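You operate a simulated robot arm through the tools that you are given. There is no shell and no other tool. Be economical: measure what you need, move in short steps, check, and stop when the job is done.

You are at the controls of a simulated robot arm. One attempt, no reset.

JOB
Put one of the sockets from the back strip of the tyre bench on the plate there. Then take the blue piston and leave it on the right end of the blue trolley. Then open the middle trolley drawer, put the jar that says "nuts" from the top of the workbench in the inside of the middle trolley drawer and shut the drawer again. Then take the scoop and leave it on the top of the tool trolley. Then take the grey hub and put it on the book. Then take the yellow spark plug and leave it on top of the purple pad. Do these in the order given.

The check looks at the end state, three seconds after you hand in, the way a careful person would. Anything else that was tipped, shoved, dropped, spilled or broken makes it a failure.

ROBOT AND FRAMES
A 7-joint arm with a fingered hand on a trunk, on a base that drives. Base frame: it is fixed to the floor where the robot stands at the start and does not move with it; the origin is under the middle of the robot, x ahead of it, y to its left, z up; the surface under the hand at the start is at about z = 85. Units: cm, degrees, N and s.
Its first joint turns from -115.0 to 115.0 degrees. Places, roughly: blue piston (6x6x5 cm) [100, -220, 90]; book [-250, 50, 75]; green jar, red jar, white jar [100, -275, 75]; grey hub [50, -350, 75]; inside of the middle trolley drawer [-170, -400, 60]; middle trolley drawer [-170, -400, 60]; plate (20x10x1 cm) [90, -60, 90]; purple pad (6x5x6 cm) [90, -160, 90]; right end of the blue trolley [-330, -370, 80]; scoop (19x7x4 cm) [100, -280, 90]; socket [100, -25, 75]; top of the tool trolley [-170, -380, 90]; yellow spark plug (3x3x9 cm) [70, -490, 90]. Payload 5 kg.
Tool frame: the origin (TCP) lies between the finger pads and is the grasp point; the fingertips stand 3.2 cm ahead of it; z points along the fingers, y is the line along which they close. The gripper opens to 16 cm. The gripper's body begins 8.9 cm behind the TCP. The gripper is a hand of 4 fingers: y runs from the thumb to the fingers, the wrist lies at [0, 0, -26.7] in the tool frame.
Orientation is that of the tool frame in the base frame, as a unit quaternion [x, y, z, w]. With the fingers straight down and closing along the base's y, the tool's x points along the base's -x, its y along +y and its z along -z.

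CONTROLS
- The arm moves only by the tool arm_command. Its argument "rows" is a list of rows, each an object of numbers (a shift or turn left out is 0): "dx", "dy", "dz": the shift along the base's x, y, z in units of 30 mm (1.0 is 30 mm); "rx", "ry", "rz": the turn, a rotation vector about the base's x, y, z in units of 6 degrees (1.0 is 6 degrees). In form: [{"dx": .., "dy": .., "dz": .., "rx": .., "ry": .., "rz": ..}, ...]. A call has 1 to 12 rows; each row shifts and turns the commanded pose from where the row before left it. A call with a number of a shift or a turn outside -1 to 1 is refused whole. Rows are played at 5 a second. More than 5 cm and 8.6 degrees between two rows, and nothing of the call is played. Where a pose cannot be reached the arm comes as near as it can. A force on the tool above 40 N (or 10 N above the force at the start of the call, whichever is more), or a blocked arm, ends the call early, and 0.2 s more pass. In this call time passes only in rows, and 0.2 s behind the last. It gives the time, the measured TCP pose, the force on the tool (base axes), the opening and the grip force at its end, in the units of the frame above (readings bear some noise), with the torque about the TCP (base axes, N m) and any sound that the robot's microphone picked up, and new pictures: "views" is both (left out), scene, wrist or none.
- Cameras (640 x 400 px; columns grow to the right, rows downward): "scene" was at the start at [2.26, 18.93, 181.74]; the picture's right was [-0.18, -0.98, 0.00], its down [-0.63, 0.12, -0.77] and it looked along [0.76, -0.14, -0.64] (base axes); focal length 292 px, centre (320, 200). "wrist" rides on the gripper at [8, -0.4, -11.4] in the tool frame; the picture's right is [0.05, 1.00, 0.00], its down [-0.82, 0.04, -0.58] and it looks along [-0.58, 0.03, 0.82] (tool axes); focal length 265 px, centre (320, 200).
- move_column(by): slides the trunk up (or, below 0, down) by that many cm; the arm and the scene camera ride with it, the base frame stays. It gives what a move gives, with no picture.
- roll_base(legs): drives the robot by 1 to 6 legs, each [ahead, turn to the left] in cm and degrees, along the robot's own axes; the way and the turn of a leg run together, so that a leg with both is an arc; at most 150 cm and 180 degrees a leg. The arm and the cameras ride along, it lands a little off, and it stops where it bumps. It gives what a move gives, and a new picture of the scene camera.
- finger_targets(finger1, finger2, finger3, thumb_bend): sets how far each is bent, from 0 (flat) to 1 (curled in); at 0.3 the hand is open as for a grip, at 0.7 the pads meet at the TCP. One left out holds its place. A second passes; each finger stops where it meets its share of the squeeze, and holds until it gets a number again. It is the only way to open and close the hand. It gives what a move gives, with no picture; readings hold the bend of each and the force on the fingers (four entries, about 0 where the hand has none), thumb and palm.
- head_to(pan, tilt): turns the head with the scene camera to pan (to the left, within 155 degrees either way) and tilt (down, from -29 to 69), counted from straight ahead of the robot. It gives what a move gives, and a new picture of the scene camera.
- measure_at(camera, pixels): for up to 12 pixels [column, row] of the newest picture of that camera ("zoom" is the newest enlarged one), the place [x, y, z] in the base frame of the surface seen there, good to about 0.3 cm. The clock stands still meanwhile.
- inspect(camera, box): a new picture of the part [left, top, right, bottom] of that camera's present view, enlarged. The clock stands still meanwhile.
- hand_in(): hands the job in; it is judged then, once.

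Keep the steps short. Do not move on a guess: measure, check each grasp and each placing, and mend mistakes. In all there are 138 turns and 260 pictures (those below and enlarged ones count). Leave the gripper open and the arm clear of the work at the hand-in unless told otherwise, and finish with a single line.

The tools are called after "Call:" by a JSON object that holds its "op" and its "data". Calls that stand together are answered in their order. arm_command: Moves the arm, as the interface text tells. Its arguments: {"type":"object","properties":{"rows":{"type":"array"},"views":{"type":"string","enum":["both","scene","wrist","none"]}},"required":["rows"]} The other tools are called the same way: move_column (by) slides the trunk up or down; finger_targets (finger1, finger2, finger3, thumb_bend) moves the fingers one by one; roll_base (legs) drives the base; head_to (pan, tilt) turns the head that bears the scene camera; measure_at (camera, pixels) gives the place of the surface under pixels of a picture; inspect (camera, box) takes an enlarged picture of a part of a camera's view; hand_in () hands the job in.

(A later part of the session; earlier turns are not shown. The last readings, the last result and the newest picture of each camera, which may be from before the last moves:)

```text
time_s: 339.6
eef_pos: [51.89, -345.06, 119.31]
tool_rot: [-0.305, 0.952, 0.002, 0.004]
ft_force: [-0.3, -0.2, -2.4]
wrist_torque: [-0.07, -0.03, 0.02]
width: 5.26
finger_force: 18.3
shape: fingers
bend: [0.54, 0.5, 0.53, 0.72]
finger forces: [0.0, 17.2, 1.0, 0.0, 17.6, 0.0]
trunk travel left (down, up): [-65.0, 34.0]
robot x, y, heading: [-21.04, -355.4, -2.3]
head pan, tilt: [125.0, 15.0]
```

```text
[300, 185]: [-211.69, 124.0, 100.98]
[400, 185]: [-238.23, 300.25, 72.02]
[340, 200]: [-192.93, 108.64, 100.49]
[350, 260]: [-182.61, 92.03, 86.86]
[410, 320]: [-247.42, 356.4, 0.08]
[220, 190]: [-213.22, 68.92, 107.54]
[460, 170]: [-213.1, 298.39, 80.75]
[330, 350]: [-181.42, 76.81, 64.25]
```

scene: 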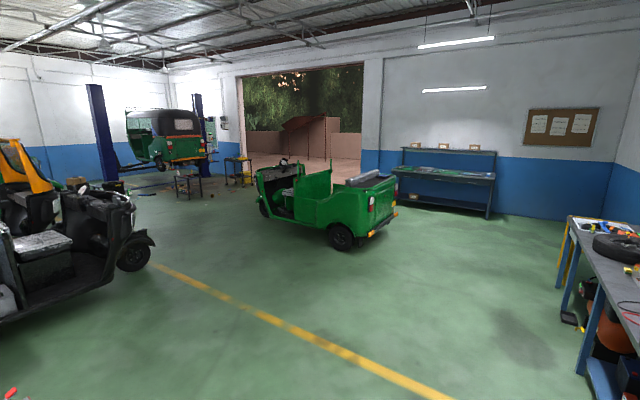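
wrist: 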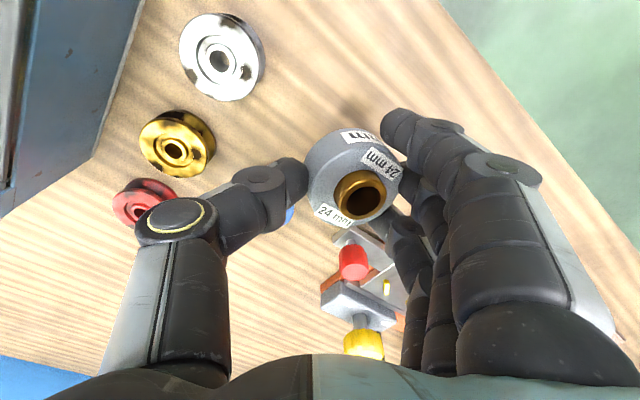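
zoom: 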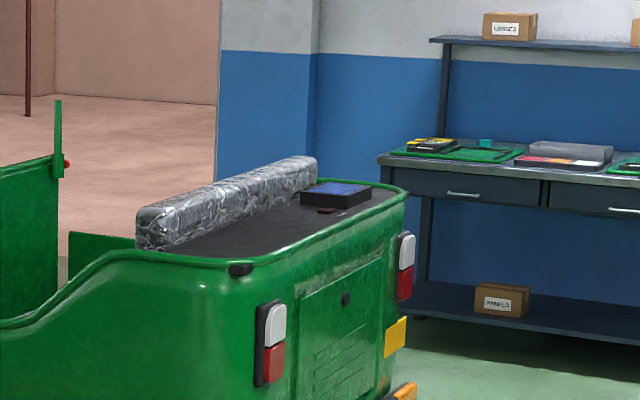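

The book should be near [-250,50,75]; not clear from here. I turn and drive toward the green vehicle to look.

Call:
{"op": "roll_base", "data": {"legs": [[0, 114], [145, 0], [145, 0]]}}

Call:
{"op": "head_to", "data": {"pan": 10, "tilt": 25}}

```text
time_s: 358.9
eef_pos: [-164.08, -16.51, 119.18]
tool_rot: [0.96, -0.281, -0.005, 0.0]
ft_force: [-0.3, -0.2, -3.3]
wrist_torque: [0.03, -0.04, 0.01]
width: 5.22
finger_force: 17.3
shape: fingers
bend: [0.54, 0.5, 0.53, 0.73]
finger forces: [0.0, 16.9, 1.3, 0.0, 17.3, 0.0]
trunk travel left (down, up): [-65.0, 34.0]
robot x, y, heading: [-127.35, -80.22, 109.9]
head pan, tilt: [125.0, 15.0]
```

scene: 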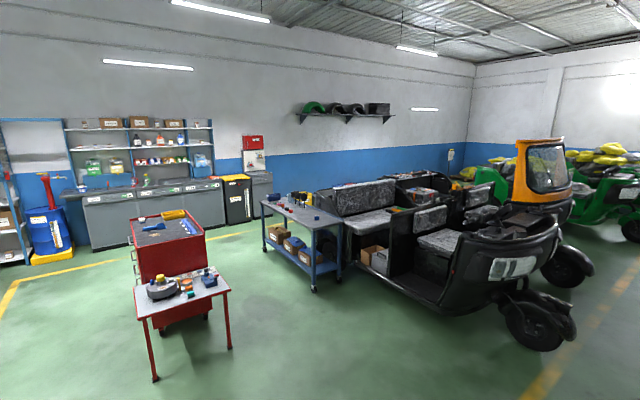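

```text
time_s: 360.8
eef_pos: [-163.96, -16.47, 119.16]
tool_rot: [0.96, -0.28, -0.005, 0.001]
ft_force: [0.3, 0.4, -2.2]
wrist_torque: [0.02, -0.05, 0.0]
width: 5.21
finger_force: 18.1
shape: fingers
bend: [0.54, 0.5, 0.53, 0.73]
finger forces: [0.1, 16.9, 1.3, 0.0, 17.3, 0.0]
trunk travel left (down, up): [-65.0, 34.0]
robot x, y, heading: [-127.22, -80.15, 109.8]
head pan, tilt: [10.0, 25.0]
```

scene: 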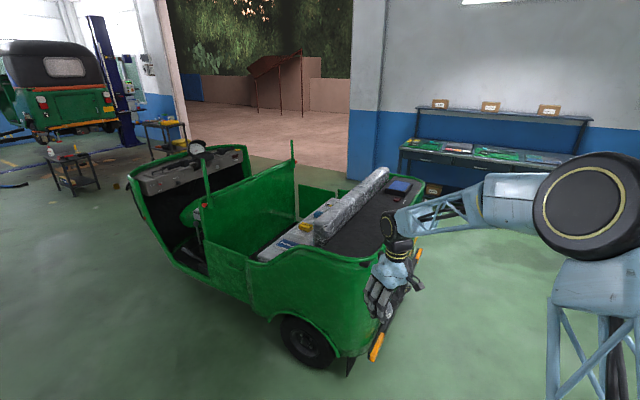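

The rear seat carries some things around (295,240). I zoom.

Call:
{"op": "inspect", "data": {"camera": "scene", "box": [240, 190, 360, 265]}}

Call:
{"op": "measure_at", "data": {"camera": "zoom", "pixels": [[240, 290], [255, 300], [330, 210], [200, 320], [300, 270], [400, 200], [420, 260], [130, 300], [200, 370], [520, 250]]}}

```text
5.33 times, centred on (300, 228) of scene
```

zoom: 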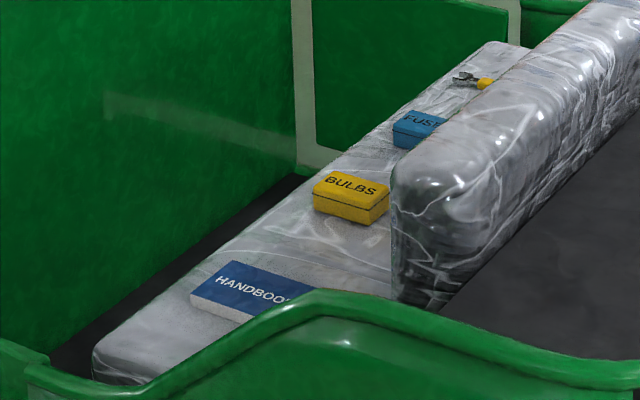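

```text
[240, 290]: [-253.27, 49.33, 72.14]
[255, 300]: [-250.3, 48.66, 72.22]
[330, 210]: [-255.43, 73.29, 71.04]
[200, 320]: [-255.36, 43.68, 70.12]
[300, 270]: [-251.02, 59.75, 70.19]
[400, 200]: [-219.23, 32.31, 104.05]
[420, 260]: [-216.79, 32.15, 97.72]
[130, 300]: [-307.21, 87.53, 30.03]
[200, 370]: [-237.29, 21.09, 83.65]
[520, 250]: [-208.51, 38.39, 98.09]
```

The HANDBOOK lies on the rear seat at about [-251,49], top z 72.2. I measure obstacles (posts, gauge, side panel) before driving up.

Call:
{"op": "measure_at", "data": {"camera": "scene", "pixels": [[197, 147], [204, 163], [293, 146], [245, 150], [200, 260], [270, 320], [350, 350], [335, 290], [270, 262], [262, 258], [130, 180], [320, 240]]}}

```text
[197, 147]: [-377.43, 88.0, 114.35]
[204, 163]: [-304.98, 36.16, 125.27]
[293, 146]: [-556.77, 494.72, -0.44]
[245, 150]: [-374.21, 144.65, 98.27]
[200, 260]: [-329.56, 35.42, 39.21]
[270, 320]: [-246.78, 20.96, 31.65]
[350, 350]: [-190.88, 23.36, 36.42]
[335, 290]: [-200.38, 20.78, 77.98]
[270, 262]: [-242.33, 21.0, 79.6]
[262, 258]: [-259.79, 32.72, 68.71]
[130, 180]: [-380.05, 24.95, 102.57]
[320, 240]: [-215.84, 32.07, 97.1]
```

Side panel at y≈21 (z 80–84), a post at [-305,36] up to z 125. I drive along y≈-80 to x≈-250 and turn to face the vehicle.

Call:
{"op": "roll_base", "data": {"legs": [[0, 70], [122, 0], [0, -90], [38, 0]]}}

Call:
{"op": "head_to", "data": {"pan": 0, "tilt": 52}}

```text
time_s: 376.3
eef_pos: [-259.79, 32.98, 119.15]
tool_rot: [0.888, -0.459, -0.006, -0.001]
ft_force: [-0.3, 0.3, -2.9]
wrist_torque: [0.0, -0.05, 0.03]
width: 5.2
finger_force: 18.2
shape: fingers
bend: [0.54, 0.5, 0.53, 0.73]
finger forces: [0.0, 16.8, 1.5, 0.0, 17.4, 0.0]
trunk travel left (down, up): [-65.0, 34.0]
robot x, y, heading: [-249.55, -39.92, 87.8]
head pan, tilt: [10.0, 25.0]
```

scene: 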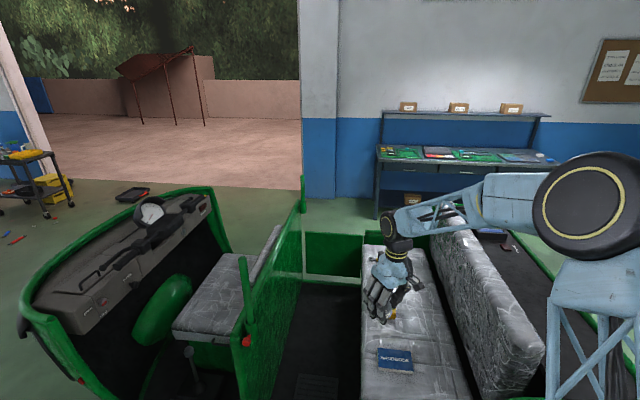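

```text
time_s: 377.2
eef_pos: [-259.88, 32.84, 119.21]
tool_rot: [0.889, -0.458, -0.006, -0.001]
ft_force: [-1.1, 0.4, -2.6]
wrist_torque: [0.01, -0.06, 0.01]
width: 5.17
finger_force: 17.6
shape: fingers
bend: [0.54, 0.5, 0.53, 0.73]
finger forces: [0.0, 16.7, 1.6, 0.1, 17.4, 0.0]
trunk travel left (down, up): [-65.0, 34.0]
robot x, y, heading: [-249.74, -40.17, 87.8]
head pan, tilt: [0.0, 52.0]
```

scene: 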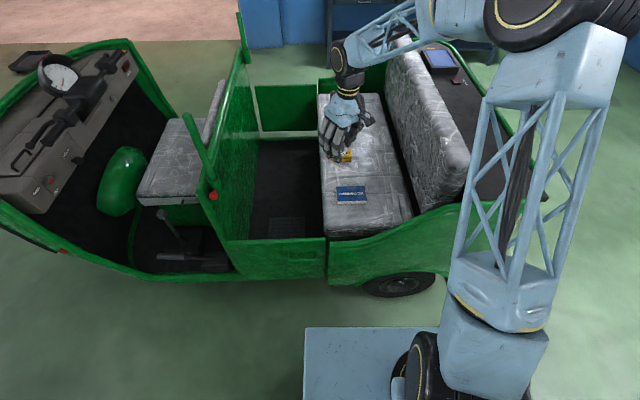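

The handbook is at (352,194) in this view. I zoom and measure its edges.

Call:
{"op": "inspect", "data": {"camera": "scene", "box": [310, 160, 400, 216]}}

Call:
{"op": "measure_at", "data": {"camera": "scene", "pixels": [[338, 190], [364, 188], [367, 198], [338, 201], [352, 194], [345, 157], [375, 210], [410, 180], [400, 215], [330, 155]]}}

```text
7.11 times, centred on (355, 188) of scene
```

zoom: 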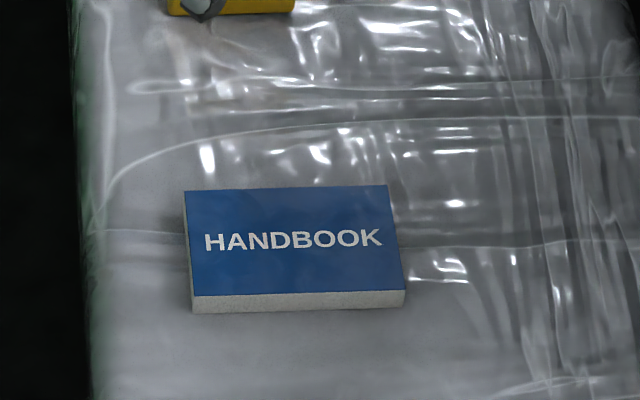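

```text
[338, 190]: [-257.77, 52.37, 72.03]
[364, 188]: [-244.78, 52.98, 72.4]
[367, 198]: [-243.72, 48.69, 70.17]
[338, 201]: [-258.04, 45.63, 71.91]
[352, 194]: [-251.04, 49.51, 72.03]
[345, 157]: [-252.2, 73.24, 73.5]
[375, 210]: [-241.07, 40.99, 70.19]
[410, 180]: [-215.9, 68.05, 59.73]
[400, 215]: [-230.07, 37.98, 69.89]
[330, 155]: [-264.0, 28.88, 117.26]
```

Book top: x -258…-244, y 45…53, z 72.1. I lower the trunk 10 cm, move over it while levelling the hub.

Call:
{"op": "move_column", "data": {"by": -10}}

Call:
{"op": "arm_command", "data": {"rows": [{"dx": 0.57, "dy": 1, "rx": -0.2, "ry": 0.29}, {"dx": 0.57, "dy": 1, "rx": -0.2, "ry": 0.29}, {"dx": 0.57, "dy": 1, "rx": -0.2, "ry": 0.29}, {"dx": 0.57, "dy": 1, "rx": -0.2, "ry": 0.29}, {"dx": 0.57, "dy": 1, "rx": -0.2, "ry": 0.29}, {"dx": 0.57, "dy": 1, "rx": -0.2, "ry": 0.29}, {"dz": -0.9}, {"dz": -0.9}, {"dz": -0.9}, {"dz": -0.9}, {"dz": -0.9}, {"dz": -0.9}], "views": "both"}}

```text
time_s: 378.6
eef_pos: [-259.8, 32.72, 109.13]
tool_rot: [0.889, -0.458, -0.005, -0.001]
ft_force: [0.7, -0.5, -2.4]
wrist_torque: [0.02, -0.08, 0.03]
width: 5.19
finger_force: 17.8
shape: fingers
bend: [0.54, 0.5, 0.53, 0.73]
finger forces: [0.0, 16.6, 1.6, 0.0, 17.3, 0.1]
trunk travel left (down, up): [-55.0, 44.0]
robot x, y, heading: [-249.82, -39.94, 87.7]
head pan, tilt: [0.0, 52.0]
```

```text
time_s: 381.2
eef_pos: [-249.43, 50.99, 92.97]
tool_rot: [0.883, -0.456, -0.057, 0.097]
ft_force: [-0.3, 0.2, -2.2]
wrist_torque: [0.03, -0.05, -0.01]
width: 5.19
finger_force: 17.9
shape: fingers
bend: [0.54, 0.5, 0.53, 0.73]
finger forces: [0.0, 16.5, 1.7, 0.0, 17.8, 0.0]
trunk travel left (down, up): [-55.0, 44.0]
robot x, y, heading: [-249.96, -40.17, 87.7]
head pan, tilt: [0.0, 52.0]
```

scene: 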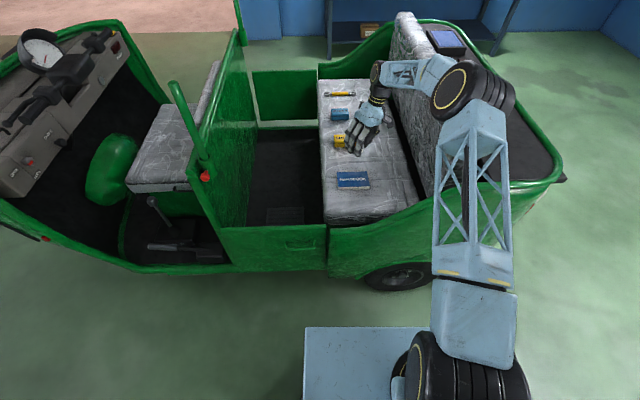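
wrist: 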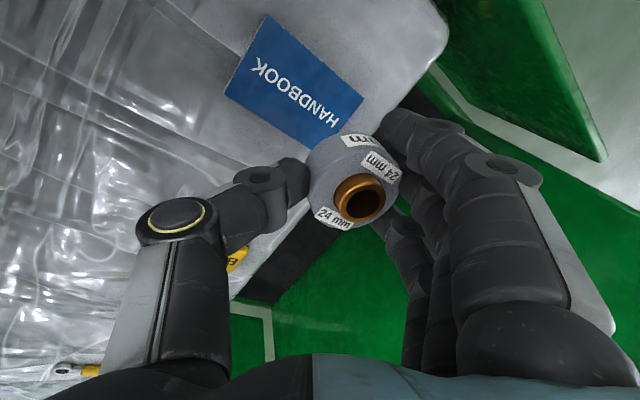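

Call:
{"op": "measure_at", "data": {"camera": "wrist", "pixels": [[312, 185], [322, 215], [347, 226], [400, 168], [365, 150], [330, 165], [300, 60], [265, 18], [362, 98], [230, 85], [330, 142]]}}

```text
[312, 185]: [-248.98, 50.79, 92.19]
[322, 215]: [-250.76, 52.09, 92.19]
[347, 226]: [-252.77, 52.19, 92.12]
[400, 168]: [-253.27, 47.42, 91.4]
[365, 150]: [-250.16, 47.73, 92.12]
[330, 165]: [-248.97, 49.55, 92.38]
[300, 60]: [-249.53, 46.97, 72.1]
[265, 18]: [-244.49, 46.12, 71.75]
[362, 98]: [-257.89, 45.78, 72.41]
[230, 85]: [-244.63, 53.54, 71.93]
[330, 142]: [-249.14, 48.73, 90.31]
```

Level and centred over the book. I lower 16.8 cm.

Call:
{"op": "arm_command", "data": {"rows": [{"dz": -0.9}, {"dz": -0.9}, {"dz": -0.9}, {"dz": -0.9}, {"dz": -0.9}, {"dz": -0.6}, {"dz": -0.4}, {"dz": -0.1}], "views": "wrist"}}

Call:
{"op": "measure_at", "data": {"camera": "wrist", "pixels": [[312, 185], [322, 215], [347, 226], [365, 150], [330, 165], [265, 130]]}}

```text
time_s: 383.0
eef_pos: [-249.46, 50.75, 76.21]
tool_rot: [0.883, -0.457, -0.058, 0.096]
ft_force: [0.2, 0.9, -3.1]
wrist_torque: [0.01, -0.05, 0.01]
width: 5.21
finger_force: 17.6
shape: fingers
bend: [0.54, 0.5, 0.53, 0.73]
finger forces: [0.1, 16.5, 1.9, 0.0, 17.6, 0.0]
trunk travel left (down, up): [-55.0, 44.0]
robot x, y, heading: [-249.59, -39.89, 87.7]
head pan, tilt: [0.0, 52.0]
```

wrist: 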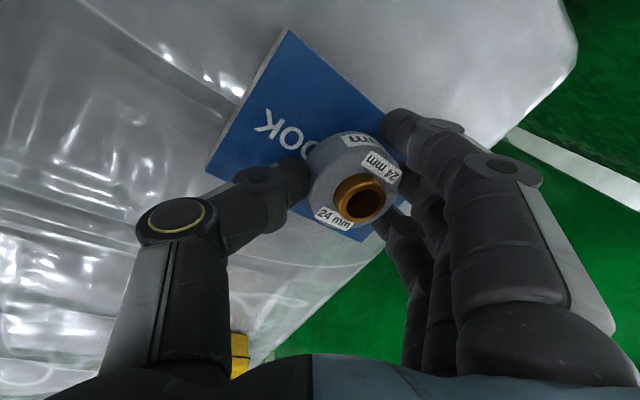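

```text
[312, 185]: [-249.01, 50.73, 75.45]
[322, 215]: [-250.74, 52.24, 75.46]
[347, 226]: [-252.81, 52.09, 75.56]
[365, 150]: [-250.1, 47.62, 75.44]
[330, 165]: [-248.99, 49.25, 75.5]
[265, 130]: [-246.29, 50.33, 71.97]
```

0.6 cm to go; I lower in small steps.

Call:
{"op": "arm_command", "data": {"rows": [{"dz": -0.12}, {"dz": -0.06}], "views": "none"}}

```text
time_s: 383.6
eef_pos: [-249.51, 50.82, 75.56]
tool_rot: [0.883, -0.457, -0.058, 0.095]
ft_force: [0.5, -0.5, -2.8]
wrist_torque: [0.02, -0.07, -0.02]
width: 5.19
finger_force: 18.4
shape: fingers
bend: [0.54, 0.5, 0.53, 0.73]
finger forces: [0.0, 16.4, 1.8, 0.0, 17.9, 0.0]
trunk travel left (down, up): [-55.0, 44.0]
robot x, y, heading: [-249.88, -40.21, 87.6]
head pan, tilt: [0.0, 52.0]
```

Call:
{"op": "arm_command", "data": {"rows": [{"dz": -0.07}], "views": "none"}}

Call:
{"op": "finger_targets", "data": {"finger1": 0.45, "finger2": 0.43, "finger3": 0.45}}

Call:
{"op": "inspect", "data": {"camera": "wrist", "box": [200, 80, 440, 250]}}

```text
time_s: 384.0
eef_pos: [-249.55, 50.87, 75.66]
tool_rot: [0.883, -0.456, -0.058, 0.096]
ft_force: [1.5, 1.7, 4.1]
wrist_torque: [0.14, -0.21, 0.01]
width: 5.14
finger_force: 23.4
shape: fingers
bend: [0.54, 0.5, 0.53, 0.74]
finger forces: [0.1, 17.8, 2.1, 0.0, 27.1, 0.0]
trunk travel left (down, up): [-55.0, 44.0]
robot x, y, heading: [-249.39, -39.94, 87.5]
head pan, tilt: [0.0, 52.0]
```

```text
time_s: 385.0
eef_pos: [-249.5, 50.88, 75.49]
tool_rot: [0.883, -0.456, -0.057, 0.096]
ft_force: [-0.1, -0.5, -1.9]
wrist_torque: [0.04, -0.08, 0.01]
width: 5.64
finger_force: 4.4
shape: fingers
bend: [0.45, 0.4, 0.45, 0.78]
finger forces: [0.0, 4.0, 0.5, 0.0, 4.1, 0.0]
trunk travel left (down, up): [-55.0, 44.0]
robot x, y, heading: [-249.18, -40.33, 87.8]
head pan, tilt: [0.0, 52.0]
```

```text
2.35 times, centred on (320, 165) of wrist
```

zoom: 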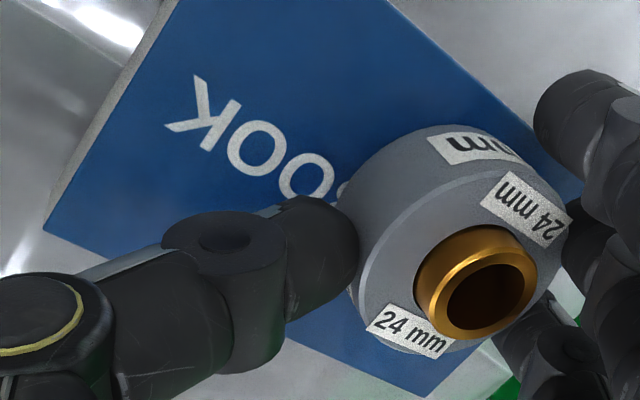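

The thumb followed and pushed the hub toward the fingers. I stop the thumb and measure where the hub is.

Call:
{"op": "finger_targets", "data": {"thumb_bend": 0.74}}

Call:
{"op": "inspect", "data": {"camera": "wrist", "box": [200, 80, 440, 250]}}

Call:
{"op": "measure_at", "data": {"camera": "zoom", "pixels": [[365, 280], [400, 345], [440, 355], [520, 170], [440, 160], [400, 220], [545, 290], [470, 270]]}}

```text
time_s: 386.0
eef_pos: [-249.5, 50.89, 75.31]
tool_rot: [0.883, -0.456, -0.056, 0.096]
ft_force: [-0.3, -1.3, 0.3]
wrist_torque: [0.02, -0.07, 0.0]
width: 5.86
finger_force: 1.7
shape: fingers
bend: [0.45, 0.41, 0.45, 0.74]
finger forces: [0.0, 2.2, 0.1, 0.0, 2.2, 0.0]
trunk travel left (down, up): [-55.0, 44.0]
robot x, y, heading: [-249.62, -40.38, 87.6]
head pan, tilt: [0.0, 52.0]
```

```text
2.35 times, centred on (320, 165) of wrist
```

zoom: 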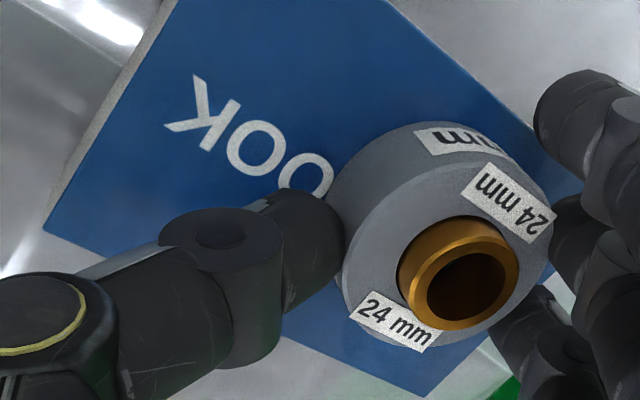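

```text
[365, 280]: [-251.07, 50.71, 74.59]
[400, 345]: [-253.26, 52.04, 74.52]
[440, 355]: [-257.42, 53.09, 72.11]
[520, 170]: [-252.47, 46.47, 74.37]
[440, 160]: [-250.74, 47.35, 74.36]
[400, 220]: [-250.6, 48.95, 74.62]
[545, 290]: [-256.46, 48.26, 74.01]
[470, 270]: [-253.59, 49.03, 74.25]
```

The hub rests on the book, within its edges (centre ≈ [-253.5,49]). I release both sides further and lift.

Call:
{"op": "finger_targets", "data": {"finger1": 0.38, "finger2": 0.36, "finger3": 0.38, "thumb_bend": 0.7}}

Call:
{"op": "arm_command", "data": {"rows": [{"dz": 0.15}, {"dz": 0.25}], "views": "wrist"}}

Call:
{"op": "inspect", "data": {"camera": "wrist", "box": [200, 80, 440, 250]}}

```text
time_s: 387.0
eef_pos: [-249.48, 50.82, 75.4]
tool_rot: [0.883, -0.456, -0.058, 0.096]
ft_force: [-0.4, -0.1, 3.8]
wrist_torque: [-0.03, -0.03, 0.05]
width: 7.5
finger_force: 2.3
shape: fingers
bend: [0.38, 0.36, 0.38, 0.71]
finger forces: [0.0, 0.0, 0.1, 0.1, 4.0, 0.0]
trunk travel left (down, up): [-55.0, 44.0]
robot x, y, heading: [-249.43, -40.0, 87.4]
head pan, tilt: [0.0, 52.0]
```

```text
time_s: 387.6
eef_pos: [-249.57, 50.86, 76.63]
tool_rot: [0.883, -0.456, -0.058, 0.096]
ft_force: [0.1, 0.1, 0.8]
wrist_torque: [-0.03, 0.01, -0.01]
width: 7.69
finger_force: 0.1
shape: fingers
bend: [0.38, 0.36, 0.38, 0.7]
finger forces: [0.0, 0.0, 0.0, 0.0, 0.1, 0.1]
trunk travel left (down, up): [-55.0, 44.0]
robot x, y, heading: [-249.68, -40.46, 87.6]
head pan, tilt: [0.0, 52.0]
```

wrist: 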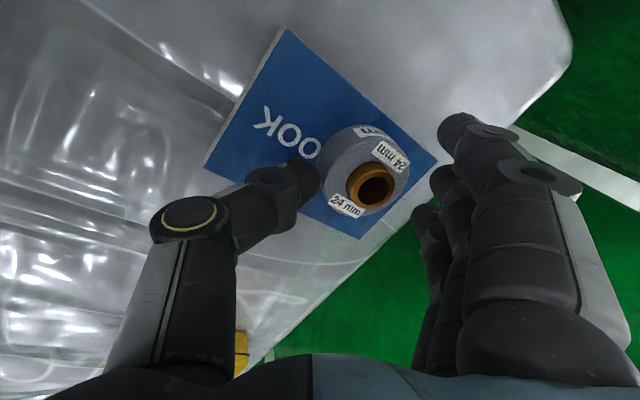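

```text
2.35 times, centred on (320, 165) of wrist
```

zoom: 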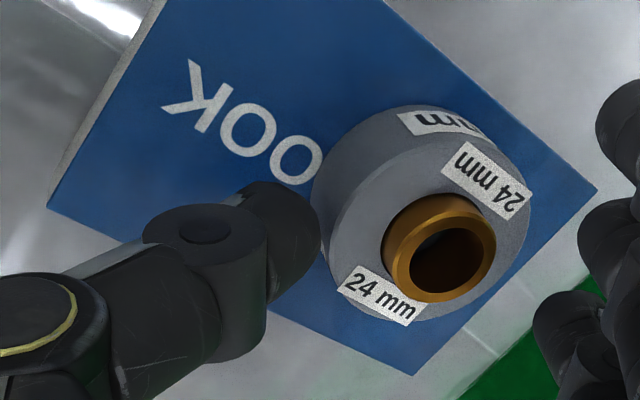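

The hub lies fully on the book. I lift clear and check.

Call:
{"op": "arm_command", "data": {"rows": [{"dz": 0.5}, {"dz": 0.9}, {"dz": 1}, {"dz": 1}, {"dz": 1}, {"dz": 1}, {"dz": 1}, {"dz": 1}, {"dz": 1, "rx": 0.3, "ry": -0.43}, {"dz": 1, "rx": 0.3, "ry": -0.43}, {"dz": 1, "rx": 0.3, "ry": -0.43}, {"dz": 1, "rx": 0.3, "ry": -0.43}], "views": "wrist"}}

Call:
{"op": "measure_at", "data": {"camera": "wrist", "pixels": [[330, 100], [310, 100], [350, 100]]}}

```text
time_s: 390.2
eef_pos: [-249.59, 50.77, 110.91]
tool_rot: [0.889, -0.458, -0.006, -0.001]
ft_force: [0.0, -0.4, -0.1]
wrist_torque: [0.04, 0.0, -0.01]
width: 7.7
finger_force: 0.0
shape: fingers
bend: [0.38, 0.36, 0.38, 0.7]
finger forces: [0.0, 0.1, 0.1, 0.0, 0.1, 0.0]
trunk travel left (down, up): [-55.0, 44.0]
robot x, y, heading: [-249.81, -39.82, 87.6]
head pan, tilt: [0.0, 52.0]
```

wrist: 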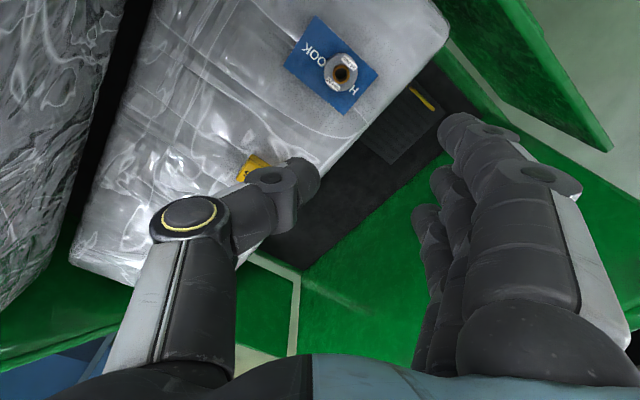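

```text
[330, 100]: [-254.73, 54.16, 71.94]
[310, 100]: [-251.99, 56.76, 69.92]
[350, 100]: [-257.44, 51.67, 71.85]
```

Hub done. I retract, raise the trunk, back out, and drive to the far end of the workbench for the spark plug.

Call:
{"op": "move_column", "data": {"by": 10}}

Call:
{"op": "arm_command", "data": {"rows": [{"dy": -1}, {"dy": -1}, {"dy": -1}, {"dy": -1}, {"dy": -1}, {"dy": -1}, {"dy": -1}, {"dy": -1}, {"dy": -1}], "views": "none"}}

Call:
{"op": "roll_base", "data": {"legs": [[-48, 0], [0, -138], [140, 0], [140, 0], [0, -31]]}}

```text
time_s: 391.5
eef_pos: [-249.4, 50.82, 120.86]
tool_rot: [0.889, -0.458, -0.007, -0.001]
ft_force: [0.6, -0.3, -1.1]
wrist_torque: [-0.03, 0.01, 0.0]
width: 7.7
finger_force: 0.0
shape: fingers
bend: [0.38, 0.36, 0.38, 0.7]
finger forces: [0.1, 0.0, 0.0, 0.0, 0.0, 0.0]
trunk travel left (down, up): [-65.0, 34.0]
robot x, y, heading: [-249.87, -40.24, 87.5]
head pan, tilt: [0.0, 52.0]
```

```text
time_s: 393.5
eef_pos: [-249.64, 23.89, 121.2]
tool_rot: [0.889, -0.459, -0.006, -0.002]
ft_force: [-1.0, 1.3, -0.3]
wrist_torque: [0.01, -0.06, -0.05]
width: 7.69
finger_force: 0.1
shape: fingers
bend: [0.38, 0.36, 0.38, 0.7]
finger forces: [0.0, 0.0, 0.0, 0.1, 0.0, 0.1]
trunk travel left (down, up): [-65.0, 34.0]
robot x, y, heading: [-249.84, -39.91, 87.7]
head pan, tilt: [0.0, 52.0]
```

```text
time_s: 417.1
eef_pos: [-53.8, -362.16, 121.04]
tool_rot: [0.358, 0.934, 0.0, 0.007]
ft_force: [-0.2, 0.0, 0.3]
wrist_torque: [0.01, -0.02, -0.02]
width: 7.71
finger_force: 0.0
shape: fingers
bend: [0.38, 0.36, 0.38, 0.7]
finger forces: [0.1, 0.1, 0.0, 0.0, 0.0, 0.0]
trunk travel left (down, up): [-65.0, 34.0]
robot x, y, heading: [-67.68, -299.91, -79.7]
head pan, tilt: [0.0, 52.0]
```

scene: 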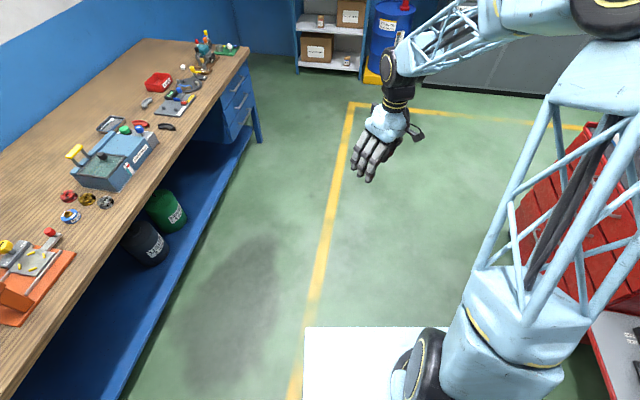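

I zoom on the far bench end around (195,75).

Call:
{"op": "inspect", "data": {"camera": "scene", "box": [140, 25, 260, 115]}}

Call:
{"op": "measure_at", "data": {"camera": "scene", "pixels": [[205, 45], [190, 85], [240, 55], [225, 48], [170, 105], [265, 145], [320, 70], [395, 60]]}}

```text
4.44 times, centred on (200, 70) of scene
```

zoom: 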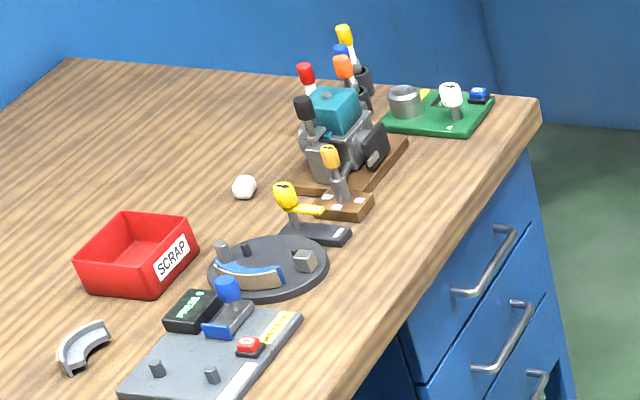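

```text
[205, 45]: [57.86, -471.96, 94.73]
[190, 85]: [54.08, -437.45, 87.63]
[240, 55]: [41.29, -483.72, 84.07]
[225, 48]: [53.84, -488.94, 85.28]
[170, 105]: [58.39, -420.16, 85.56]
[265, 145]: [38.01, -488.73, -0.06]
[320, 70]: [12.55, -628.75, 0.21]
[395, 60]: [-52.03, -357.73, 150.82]
```

I drive to about [-25,-478] and face the bench end.

Call:
{"op": "roll_base", "data": {"legs": [[0, 3], [140, 0], [42, 0], [0, 77]]}}

Call:
{"op": "head_to", "data": {"pan": 0, "tilt": 42}}

```text
time_s: 430.1
eef_pos: [36.39, -475.8, 121.16]
tool_rot: [-0.307, 0.952, 0.003, 0.005]
ft_force: [-0.4, -0.1, 1.3]
wrist_torque: [-0.02, 0.01, -0.01]
width: 7.7
finger_force: 0.1
shape: fingers
bend: [0.38, 0.36, 0.38, 0.7]
finger forces: [0.1, 0.0, 0.1, 0.0, 0.1, 0.1]
trunk travel left (down, up): [-65.0, 34.0]
robot x, y, heading: [-27.27, -476.08, -1.7]
head pan, tilt: [0.0, 52.0]
```

scene: 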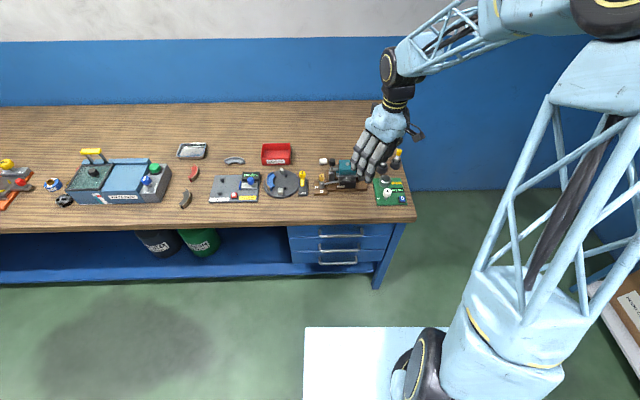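

```text
time_s: 430.8
eef_pos: [36.51, -475.79, 121.07]
tool_rot: [-0.307, 0.952, 0.005, 0.005]
ft_force: [0.0, 0.7, 0.2]
wrist_torque: [0.0, -0.04, 0.01]
width: 7.68
finger_force: 0.1
shape: fingers
bend: [0.38, 0.36, 0.38, 0.7]
finger forces: [0.1, 0.1, 0.0, 0.0, 0.0, 0.1]
trunk travel left (down, up): [-65.0, 34.0]
robot x, y, heading: [-27.36, -476.6, -1.4]
head pan, tilt: [0.0, 42.0]
```

scene: 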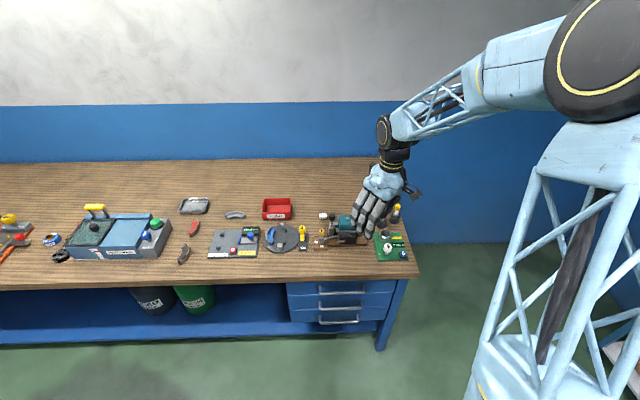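

The hand hides the spark plugs; I move it to the left and straighten it.

Call:
{"op": "arm_command", "data": {"rows": [{"dy": 1, "rz": -0.74}, {"dy": 1, "rz": -0.74}, {"dy": 1, "rz": -0.74}, {"dy": 1, "rz": -0.74}, {"dy": 1, "rz": -0.74}, {"dy": 1, "rz": -0.74}, {"dy": 1, "rz": -0.74}, {"dy": 1, "rz": -0.74}, {"dy": 1}], "views": "scene"}}

Call:
{"op": "inspect", "data": {"camera": "scene", "box": [310, 185, 430, 275]}}

```text
time_s: 432.8
eef_pos: [36.53, -448.62, 120.97]
tool_rot: [-0.002, 1.0, 0.001, 0.007]
ft_force: [-0.6, -0.4, -0.3]
wrist_torque: [-0.04, -0.01, -0.05]
width: 7.71
finger_force: 0.0
shape: fingers
bend: [0.38, 0.36, 0.38, 0.7]
finger forces: [0.1, 0.1, 0.0, 0.0, 0.0, 0.0]
trunk travel left (down, up): [-65.0, 34.0]
robot x, y, heading: [-27.39, -476.01, -1.7]
head pan, tilt: [0.0, 42.0]
```

scene: 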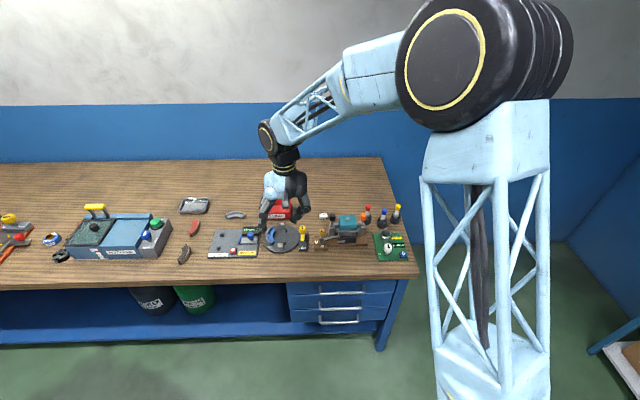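

```text
4.44 times, centred on (370, 230) of scene
```

zoom: 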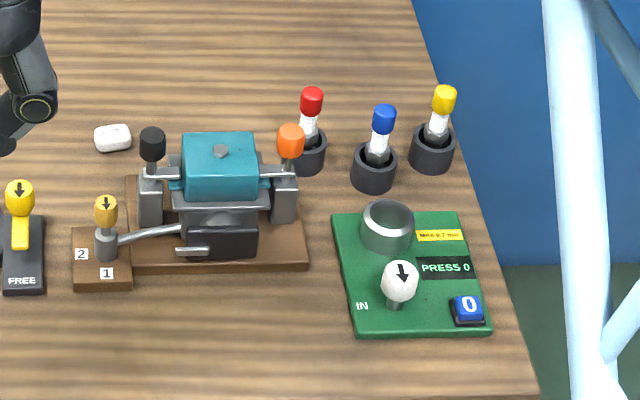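

The yellow spark plug stands in a black cup at zoom (440,110). I measure it and neighbours.

Call:
{"op": "measure_at", "data": {"camera": "zoom", "pixels": [[444, 90], [443, 105], [437, 125], [432, 145], [432, 160], [382, 115], [375, 165], [311, 95], [290, 135], [455, 150], [412, 150], [470, 180]]}}

```text
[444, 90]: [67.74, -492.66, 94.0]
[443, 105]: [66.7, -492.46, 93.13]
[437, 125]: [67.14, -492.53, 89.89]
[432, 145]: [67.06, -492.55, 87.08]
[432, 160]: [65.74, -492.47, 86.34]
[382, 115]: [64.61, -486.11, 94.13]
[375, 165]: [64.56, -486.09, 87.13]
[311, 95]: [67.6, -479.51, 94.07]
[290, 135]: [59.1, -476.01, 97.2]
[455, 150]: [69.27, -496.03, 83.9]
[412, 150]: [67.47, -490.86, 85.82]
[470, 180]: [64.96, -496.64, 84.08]
```

Yellow plug: axis [67.5,-492.5], cap top 94.3; blue neighbour at [64.6,-486]. I go 18 cm ahead and bring the hand over it, turned so it closes along x.

Call:
{"op": "roll_base", "data": {"legs": [[18, 0]]}}

Call:
{"op": "arm_command", "data": {"rows": [{"dx": 0.29, "dy": -0.97, "rz": -1}, {"dx": 0.29, "dy": -0.97, "rz": -1}, {"dx": 0.29, "dy": -0.97, "rz": -1}, {"dx": 0.29, "dy": -0.97, "rz": -1}, {"dx": 0.29, "dy": -0.97, "rz": -1}, {"dx": 0.29, "dy": -0.97, "rz": -1}, {"dx": 0.29, "dy": -0.97, "rz": -1}, {"dx": 0.29, "dy": -0.97, "rz": -1}, {"dx": 0.29, "dy": -0.97, "rz": -1}, {"dx": 0.29, "dy": -0.97, "rz": -1}, {"dx": 0.29, "dy": -0.97, "rz": -1}, {"dx": 0.29, "dy": -0.97, "rz": -1}], "views": "none"}}

Call:
{"op": "arm_command", "data": {"rows": [{"dx": 0.29, "dy": -0.97, "rz": -1}, {"dx": 0.29, "dy": -0.97, "rz": -1}, {"dx": 0.29, "dy": -0.9, "rz": -1}, {"dz": -0.9}, {"dz": -0.9}], "views": "both"}}

```text
time_s: 434.3
eef_pos: [54.75, -449.61, 120.99]
tool_rot: [0.0, 1.0, 0.002, 0.005]
ft_force: [0.8, 0.3, -0.8]
wrist_torque: [-0.06, 0.01, 0.0]
width: 7.73
finger_force: 0.1
shape: fingers
bend: [0.38, 0.36, 0.38, 0.7]
finger forces: [0.0, 0.1, 0.1, 0.1, 0.0, 0.1]
trunk travel left (down, up): [-65.0, 34.0]
robot x, y, heading: [-9.7, -476.66, -2.1]
head pan, tilt: [0.0, 42.0]
```

scene: 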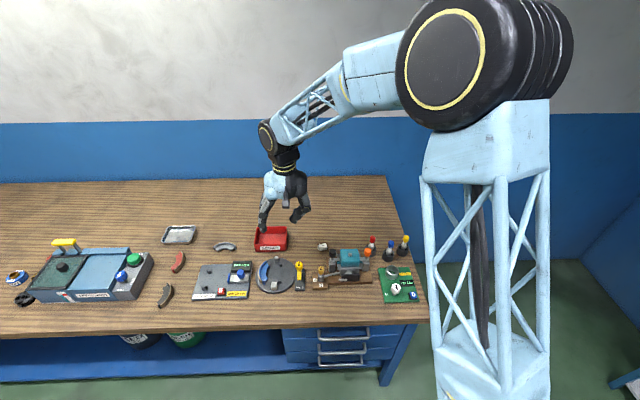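

```text
time_s: 436.9
eef_pos: [64.98, -484.88, 121.16]
tool_rot: [0.588, 0.809, -0.001, 0.007]
ft_force: [0.7, -1.1, -0.7]
wrist_torque: [0.07, 0.01, 0.0]
width: 7.71
finger_force: 0.1
shape: fingers
bend: [0.38, 0.36, 0.38, 0.7]
finger forces: [0.1, 0.0, 0.0, 0.0, 0.1, 0.0]
trunk travel left (down, up): [-65.0, 34.0]
robot x, y, heading: [-8.77, -476.33, -1.9]
head pan, tilt: [0.0, 42.0]
```

```text
time_s: 438.1
eef_pos: [67.71, -493.11, 115.53]
tool_rot: [0.707, 0.707, -0.002, 0.006]
ft_force: [-1.2, -0.6, 0.5]
wrist_torque: [0.02, 0.01, 0.03]
width: 7.75
finger_force: 0.1
shape: fingers
bend: [0.38, 0.36, 0.38, 0.7]
finger forces: [0.0, 0.0, 0.1, 0.0, 0.0, 0.0]
trunk travel left (down, up): [-65.0, 34.0]
robot x, y, heading: [-9.31, -476.62, -2.0]
head pan, tilt: [0.0, 42.0]
```

scene: 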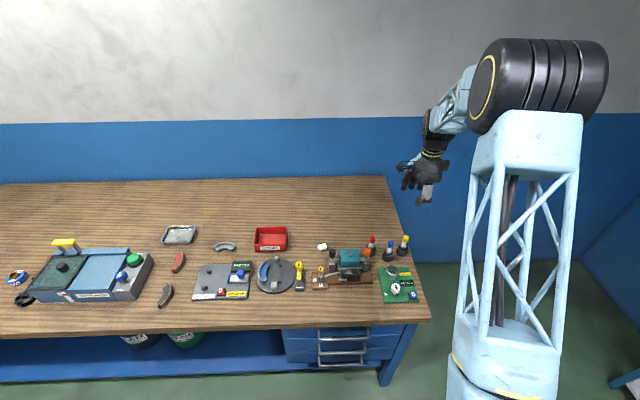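
wrist: 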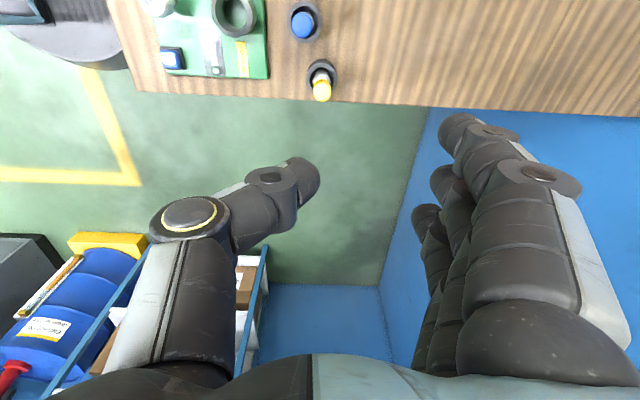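

The plug is at (321,90) in the wrist view. I measure it and set the digits.

Call:
{"op": "measure_at", "data": {"camera": "wrist", "pixels": [[322, 93], [315, 93], [329, 93], [322, 83], [321, 75], [303, 22]]}}

Call:
{"op": "finger_targets", "data": {"finger1": 0.4, "finger2": 0.5, "finger3": 0.4, "thumb_bend": 0.52}}

Call:
{"op": "arm_command", "data": {"rows": [{"dz": -0.9}, {"dz": -0.9}, {"dz": -0.9}, {"dz": -0.9}, {"dz": -0.9}], "views": "wrist"}}

```text
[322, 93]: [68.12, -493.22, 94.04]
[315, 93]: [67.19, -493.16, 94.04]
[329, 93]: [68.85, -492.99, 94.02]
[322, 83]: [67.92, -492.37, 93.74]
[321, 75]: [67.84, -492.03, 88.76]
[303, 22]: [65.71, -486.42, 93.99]
```

```text
time_s: 439.1
eef_pos: [67.55, -493.14, 115.56]
tool_rot: [0.707, 0.707, -0.004, 0.005]
ft_force: [-0.4, 0.0, -0.1]
wrist_torque: [0.03, -0.01, 0.01]
width: 10.72
finger_force: 0.0
shape: fingers
bend: [0.4, 0.5, 0.4, 0.52]
finger forces: [0.0, 0.1, 0.0, 0.0, 0.0, 0.0]
trunk travel left (down, up): [-65.0, 34.0]
robot x, y, heading: [-9.36, -476.32, -2.0]
head pan, tilt: [0.0, 42.0]
```

```text
time_s: 440.3
eef_pos: [67.86, -493.09, 102.15]
tool_rot: [0.707, 0.707, -0.003, 0.006]
ft_force: [0.4, -0.2, -0.3]
wrist_torque: [0.01, 0.0, -0.02]
width: 10.73
finger_force: 0.0
shape: fingers
bend: [0.4, 0.5, 0.4, 0.52]
finger forces: [0.0, 0.0, 0.1, 0.0, 0.1, 0.1]
trunk travel left (down, up): [-65.0, 34.0]
robot x, y, heading: [-8.99, -476.66, -2.2]
head pan, tilt: [0.0, 42.0]
```

wrist: 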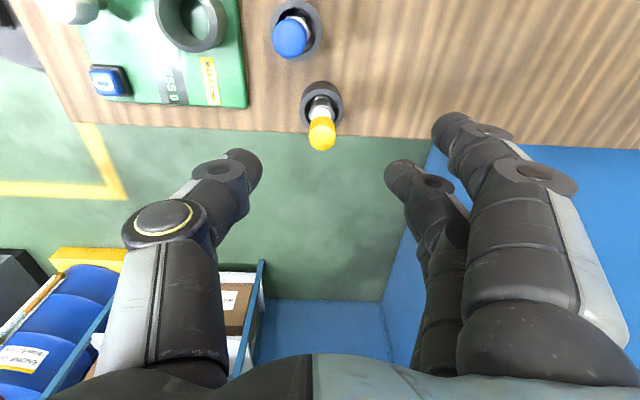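

Aligned. I lower to z≈92.

Call:
{"op": "arm_command", "data": {"rows": [{"dz": -0.9, "dy": 0.07}, {"dz": -0.9}, {"dz": -0.9}, {"dz": -0.5}, {"dz": -0.2}], "views": "wrist"}}

Call:
{"op": "measure_at", "data": {"camera": "wrist", "pixels": [[321, 185], [321, 170], [321, 200], [240, 165], [402, 180], [320, 150], [295, 70]]}}

```text
time_s: 441.5
eef_pos: [67.81, -492.9, 91.85]
tool_rot: [0.708, 0.706, -0.003, 0.005]
ft_force: [-0.2, 0.4, 0.1]
wrist_torque: [-0.01, 0.01, -0.03]
width: 10.72
finger_force: 0.1
shape: fingers
bend: [0.4, 0.5, 0.4, 0.52]
finger forces: [0.0, 0.0, 0.0, 0.0, 0.0, 0.1]
trunk travel left (down, up): [-65.0, 34.0]
robot x, y, heading: [-9.21, -476.7, -2.4]
head pan, tilt: [0.0, 42.0]
```

wrist: 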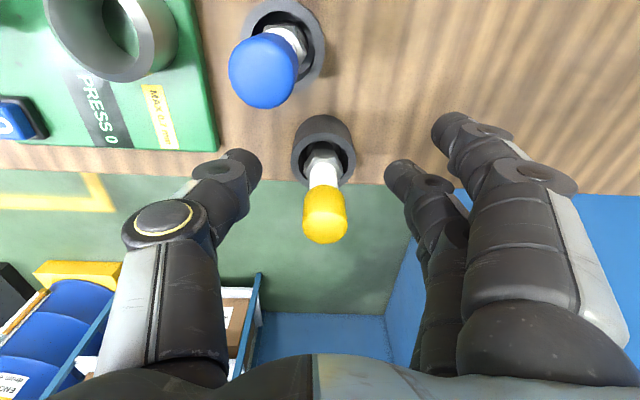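

```text
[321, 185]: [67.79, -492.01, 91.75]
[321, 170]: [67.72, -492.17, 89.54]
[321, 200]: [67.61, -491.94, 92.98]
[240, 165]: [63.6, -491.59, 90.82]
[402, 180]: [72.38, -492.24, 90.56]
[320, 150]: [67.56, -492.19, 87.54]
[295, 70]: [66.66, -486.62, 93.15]
```

Plug is between finger 2 and thumb. I bring finger 2 close first, then squeeze.

Call:
{"op": "finger_targets", "data": {"finger2": 0.64, "thumb_bend": 0.6}}

Call:
{"op": "finger_targets", "data": {"finger2": 0.85, "thumb_bend": 0.8}}

Call:
{"op": "inspect", "data": {"camera": "wrist", "box": [200, 60, 440, 260]}}

```text
time_s: 442.5
eef_pos: [67.69, -492.97, 91.92]
tool_rot: [0.707, 0.707, -0.003, 0.005]
ft_force: [0.4, 0.2, -0.5]
wrist_torque: [-0.01, -0.02, 0.01]
width: 9.25
finger_force: 0.3
shape: fingers
bend: [0.4, 0.64, 0.4, 0.6]
finger forces: [0.1, 0.1, 0.0, 0.0, 0.0, 0.1]
trunk travel left (down, up): [-65.0, 34.0]
robot x, y, heading: [-9.11, -476.48, -2.2]
head pan, tilt: [0.0, 42.0]
```

```text
time_s: 443.5
eef_pos: [67.69, -492.92, 91.87]
tool_rot: [0.707, 0.707, -0.003, 0.005]
ft_force: [0.7, 1.3, -0.9]
wrist_torque: [0.02, 0.0, -0.01]
width: 6.88
finger_force: 10.4
shape: fingers
bend: [0.4, 0.7, 0.4, 0.74]
finger forces: [0.0, 10.4, 0.1, 0.0, 10.5, 0.1]
trunk travel left (down, up): [-65.0, 34.0]
robot x, y, heading: [-9.2, -476.72, -2.1]
head pan, tilt: [0.0, 42.0]
```

```text
2.00 times, centred on (320, 160) of wrist
```

zoom: 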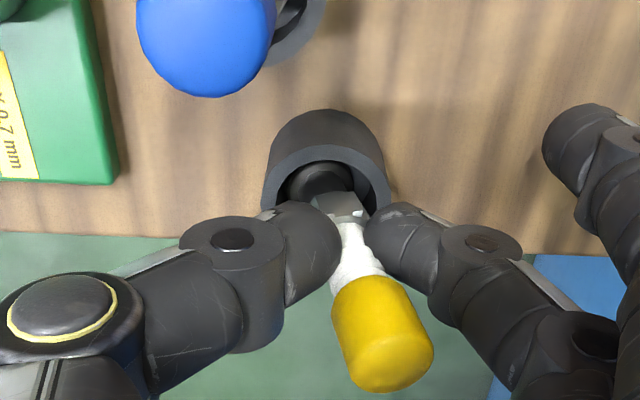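

Gripped at the white part, leaning slightly in its cup. I lift it slowly.

Call:
{"op": "arm_command", "data": {"rows": [{"dz": 0.3}, {"dz": 0.4}, {"dz": 0.5}, {"dz": 0.6}, {"dz": 0.8}, {"dz": 0.9}, {"dz": 0.9}], "views": "wrist"}}

Call:
{"op": "inspect", "data": {"camera": "scene", "box": [340, 150, 480, 300]}}

```text
time_s: 445.1
eef_pos: [67.64, -493.14, 105.09]
tool_rot: [0.706, 0.708, -0.003, 0.006]
ft_force: [-0.3, -0.1, -0.3]
wrist_torque: [-0.02, -0.04, 0.01]
width: 6.85
finger_force: 10.7
shape: fingers
bend: [0.4, 0.7, 0.4, 0.75]
finger forces: [0.1, 10.3, 0.1, 0.1, 10.8, 0.1]
trunk travel left (down, up): [-65.0, 34.0]
robot x, y, heading: [-9.19, -476.77, -2.0]
head pan, tilt: [0.0, 42.0]
```

wrist: 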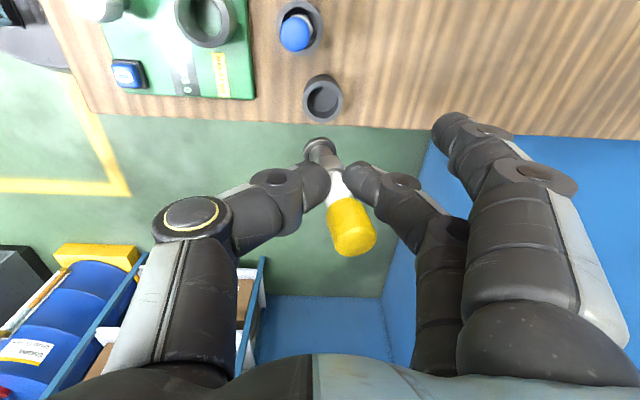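

```text
2.67 times, centred on (410, 225) of scene
```

zoom: 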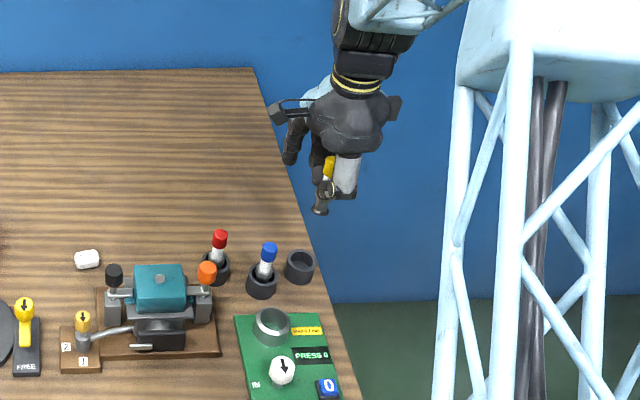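

The plug is out, the cup stayed. I raise, retract, and drive to the purple pad.

Call:
{"op": "arm_command", "data": {"rows": [{"dz": 1}, {"dz": 1}, {"dz": 1}, {"dz": 1}, {"dz": 1, "dx": -0.8}, {"dz": 0.6, "dx": -0.8}, {"dx": -0.8, "dy": 0.8}, {"dx": -0.8, "dy": 0.8}, {"dx": -0.5, "dy": 0.8}, {"dy": 0.8}, {"dy": 0.8}], "views": "none"}}

Call:
{"op": "roll_base", "data": {"legs": [[-45, 0], [0, 92], [150, 0], [150, 0], [10, 0]]}}

Call:
{"op": "head_to", "data": {"pan": -70, "tilt": 35}}

```text
time_s: 447.5
eef_pos: [56.62, -480.85, 121.91]
tool_rot: [0.707, 0.707, -0.002, 0.006]
ft_force: [0.3, 0.8, 0.1]
wrist_torque: [0.02, -0.02, 0.01]
width: 6.87
finger_force: 10.2
shape: fingers
bend: [0.4, 0.7, 0.4, 0.75]
finger forces: [0.1, 10.1, 0.0, 0.0, 10.6, 0.0]
trunk travel left (down, up): [-65.0, 34.0]
robot x, y, heading: [-9.25, -476.47, -2.2]
head pan, tilt: [0.0, 42.0]
```

```text
time_s: 469.0
eef_pos: [-27.6, -99.07, 121.76]
tool_rot: [0.009, 1.0, 0.0, 0.006]
ft_force: [-0.2, 1.3, -1.0]
wrist_torque: [-0.1, 0.0, 0.0]
width: 6.81
finger_force: 10.4
shape: fingers
bend: [0.4, 0.7, 0.4, 0.75]
finger forces: [0.0, 9.9, 0.0, 0.0, 10.0, 0.0]
trunk travel left (down, up): [-65.0, 34.0]
robot x, y, heading: [-33.29, -165.07, 86.7]
head pan, tilt: [0.0, 42.0]
```

scene: 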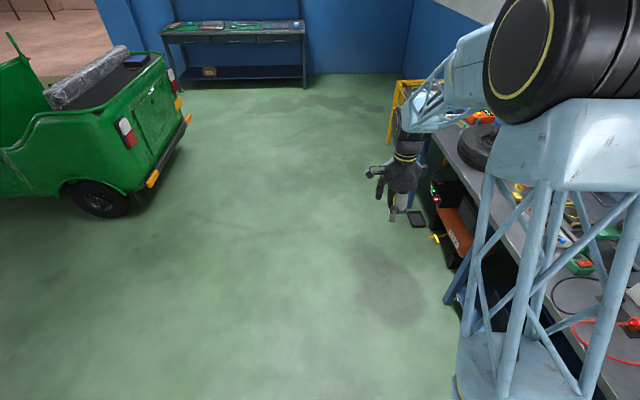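

```text
time_s: 470.4
eef_pos: [-27.48, -99.14, 121.89]
tool_rot: [0.008, 1.0, 0.002, 0.006]
ft_force: [0.5, 0.4, -0.4]
wrist_torque: [0.01, -0.03, 0.03]
width: 6.83
finger_force: 9.9
shape: fingers
bend: [0.4, 0.7, 0.4, 0.75]
finger forces: [0.1, 10.1, 0.0, 0.0, 10.0, 0.0]
trunk travel left (down, up): [-65.0, 34.0]
robot x, y, heading: [-32.96, -165.1, 86.7]
head pan, tilt: [-70.0, 35.0]
```

scene: 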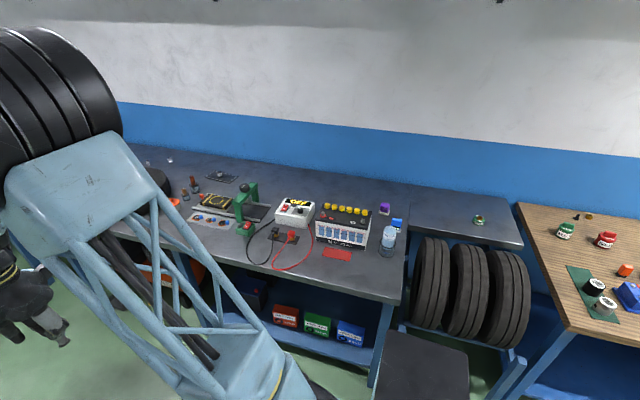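

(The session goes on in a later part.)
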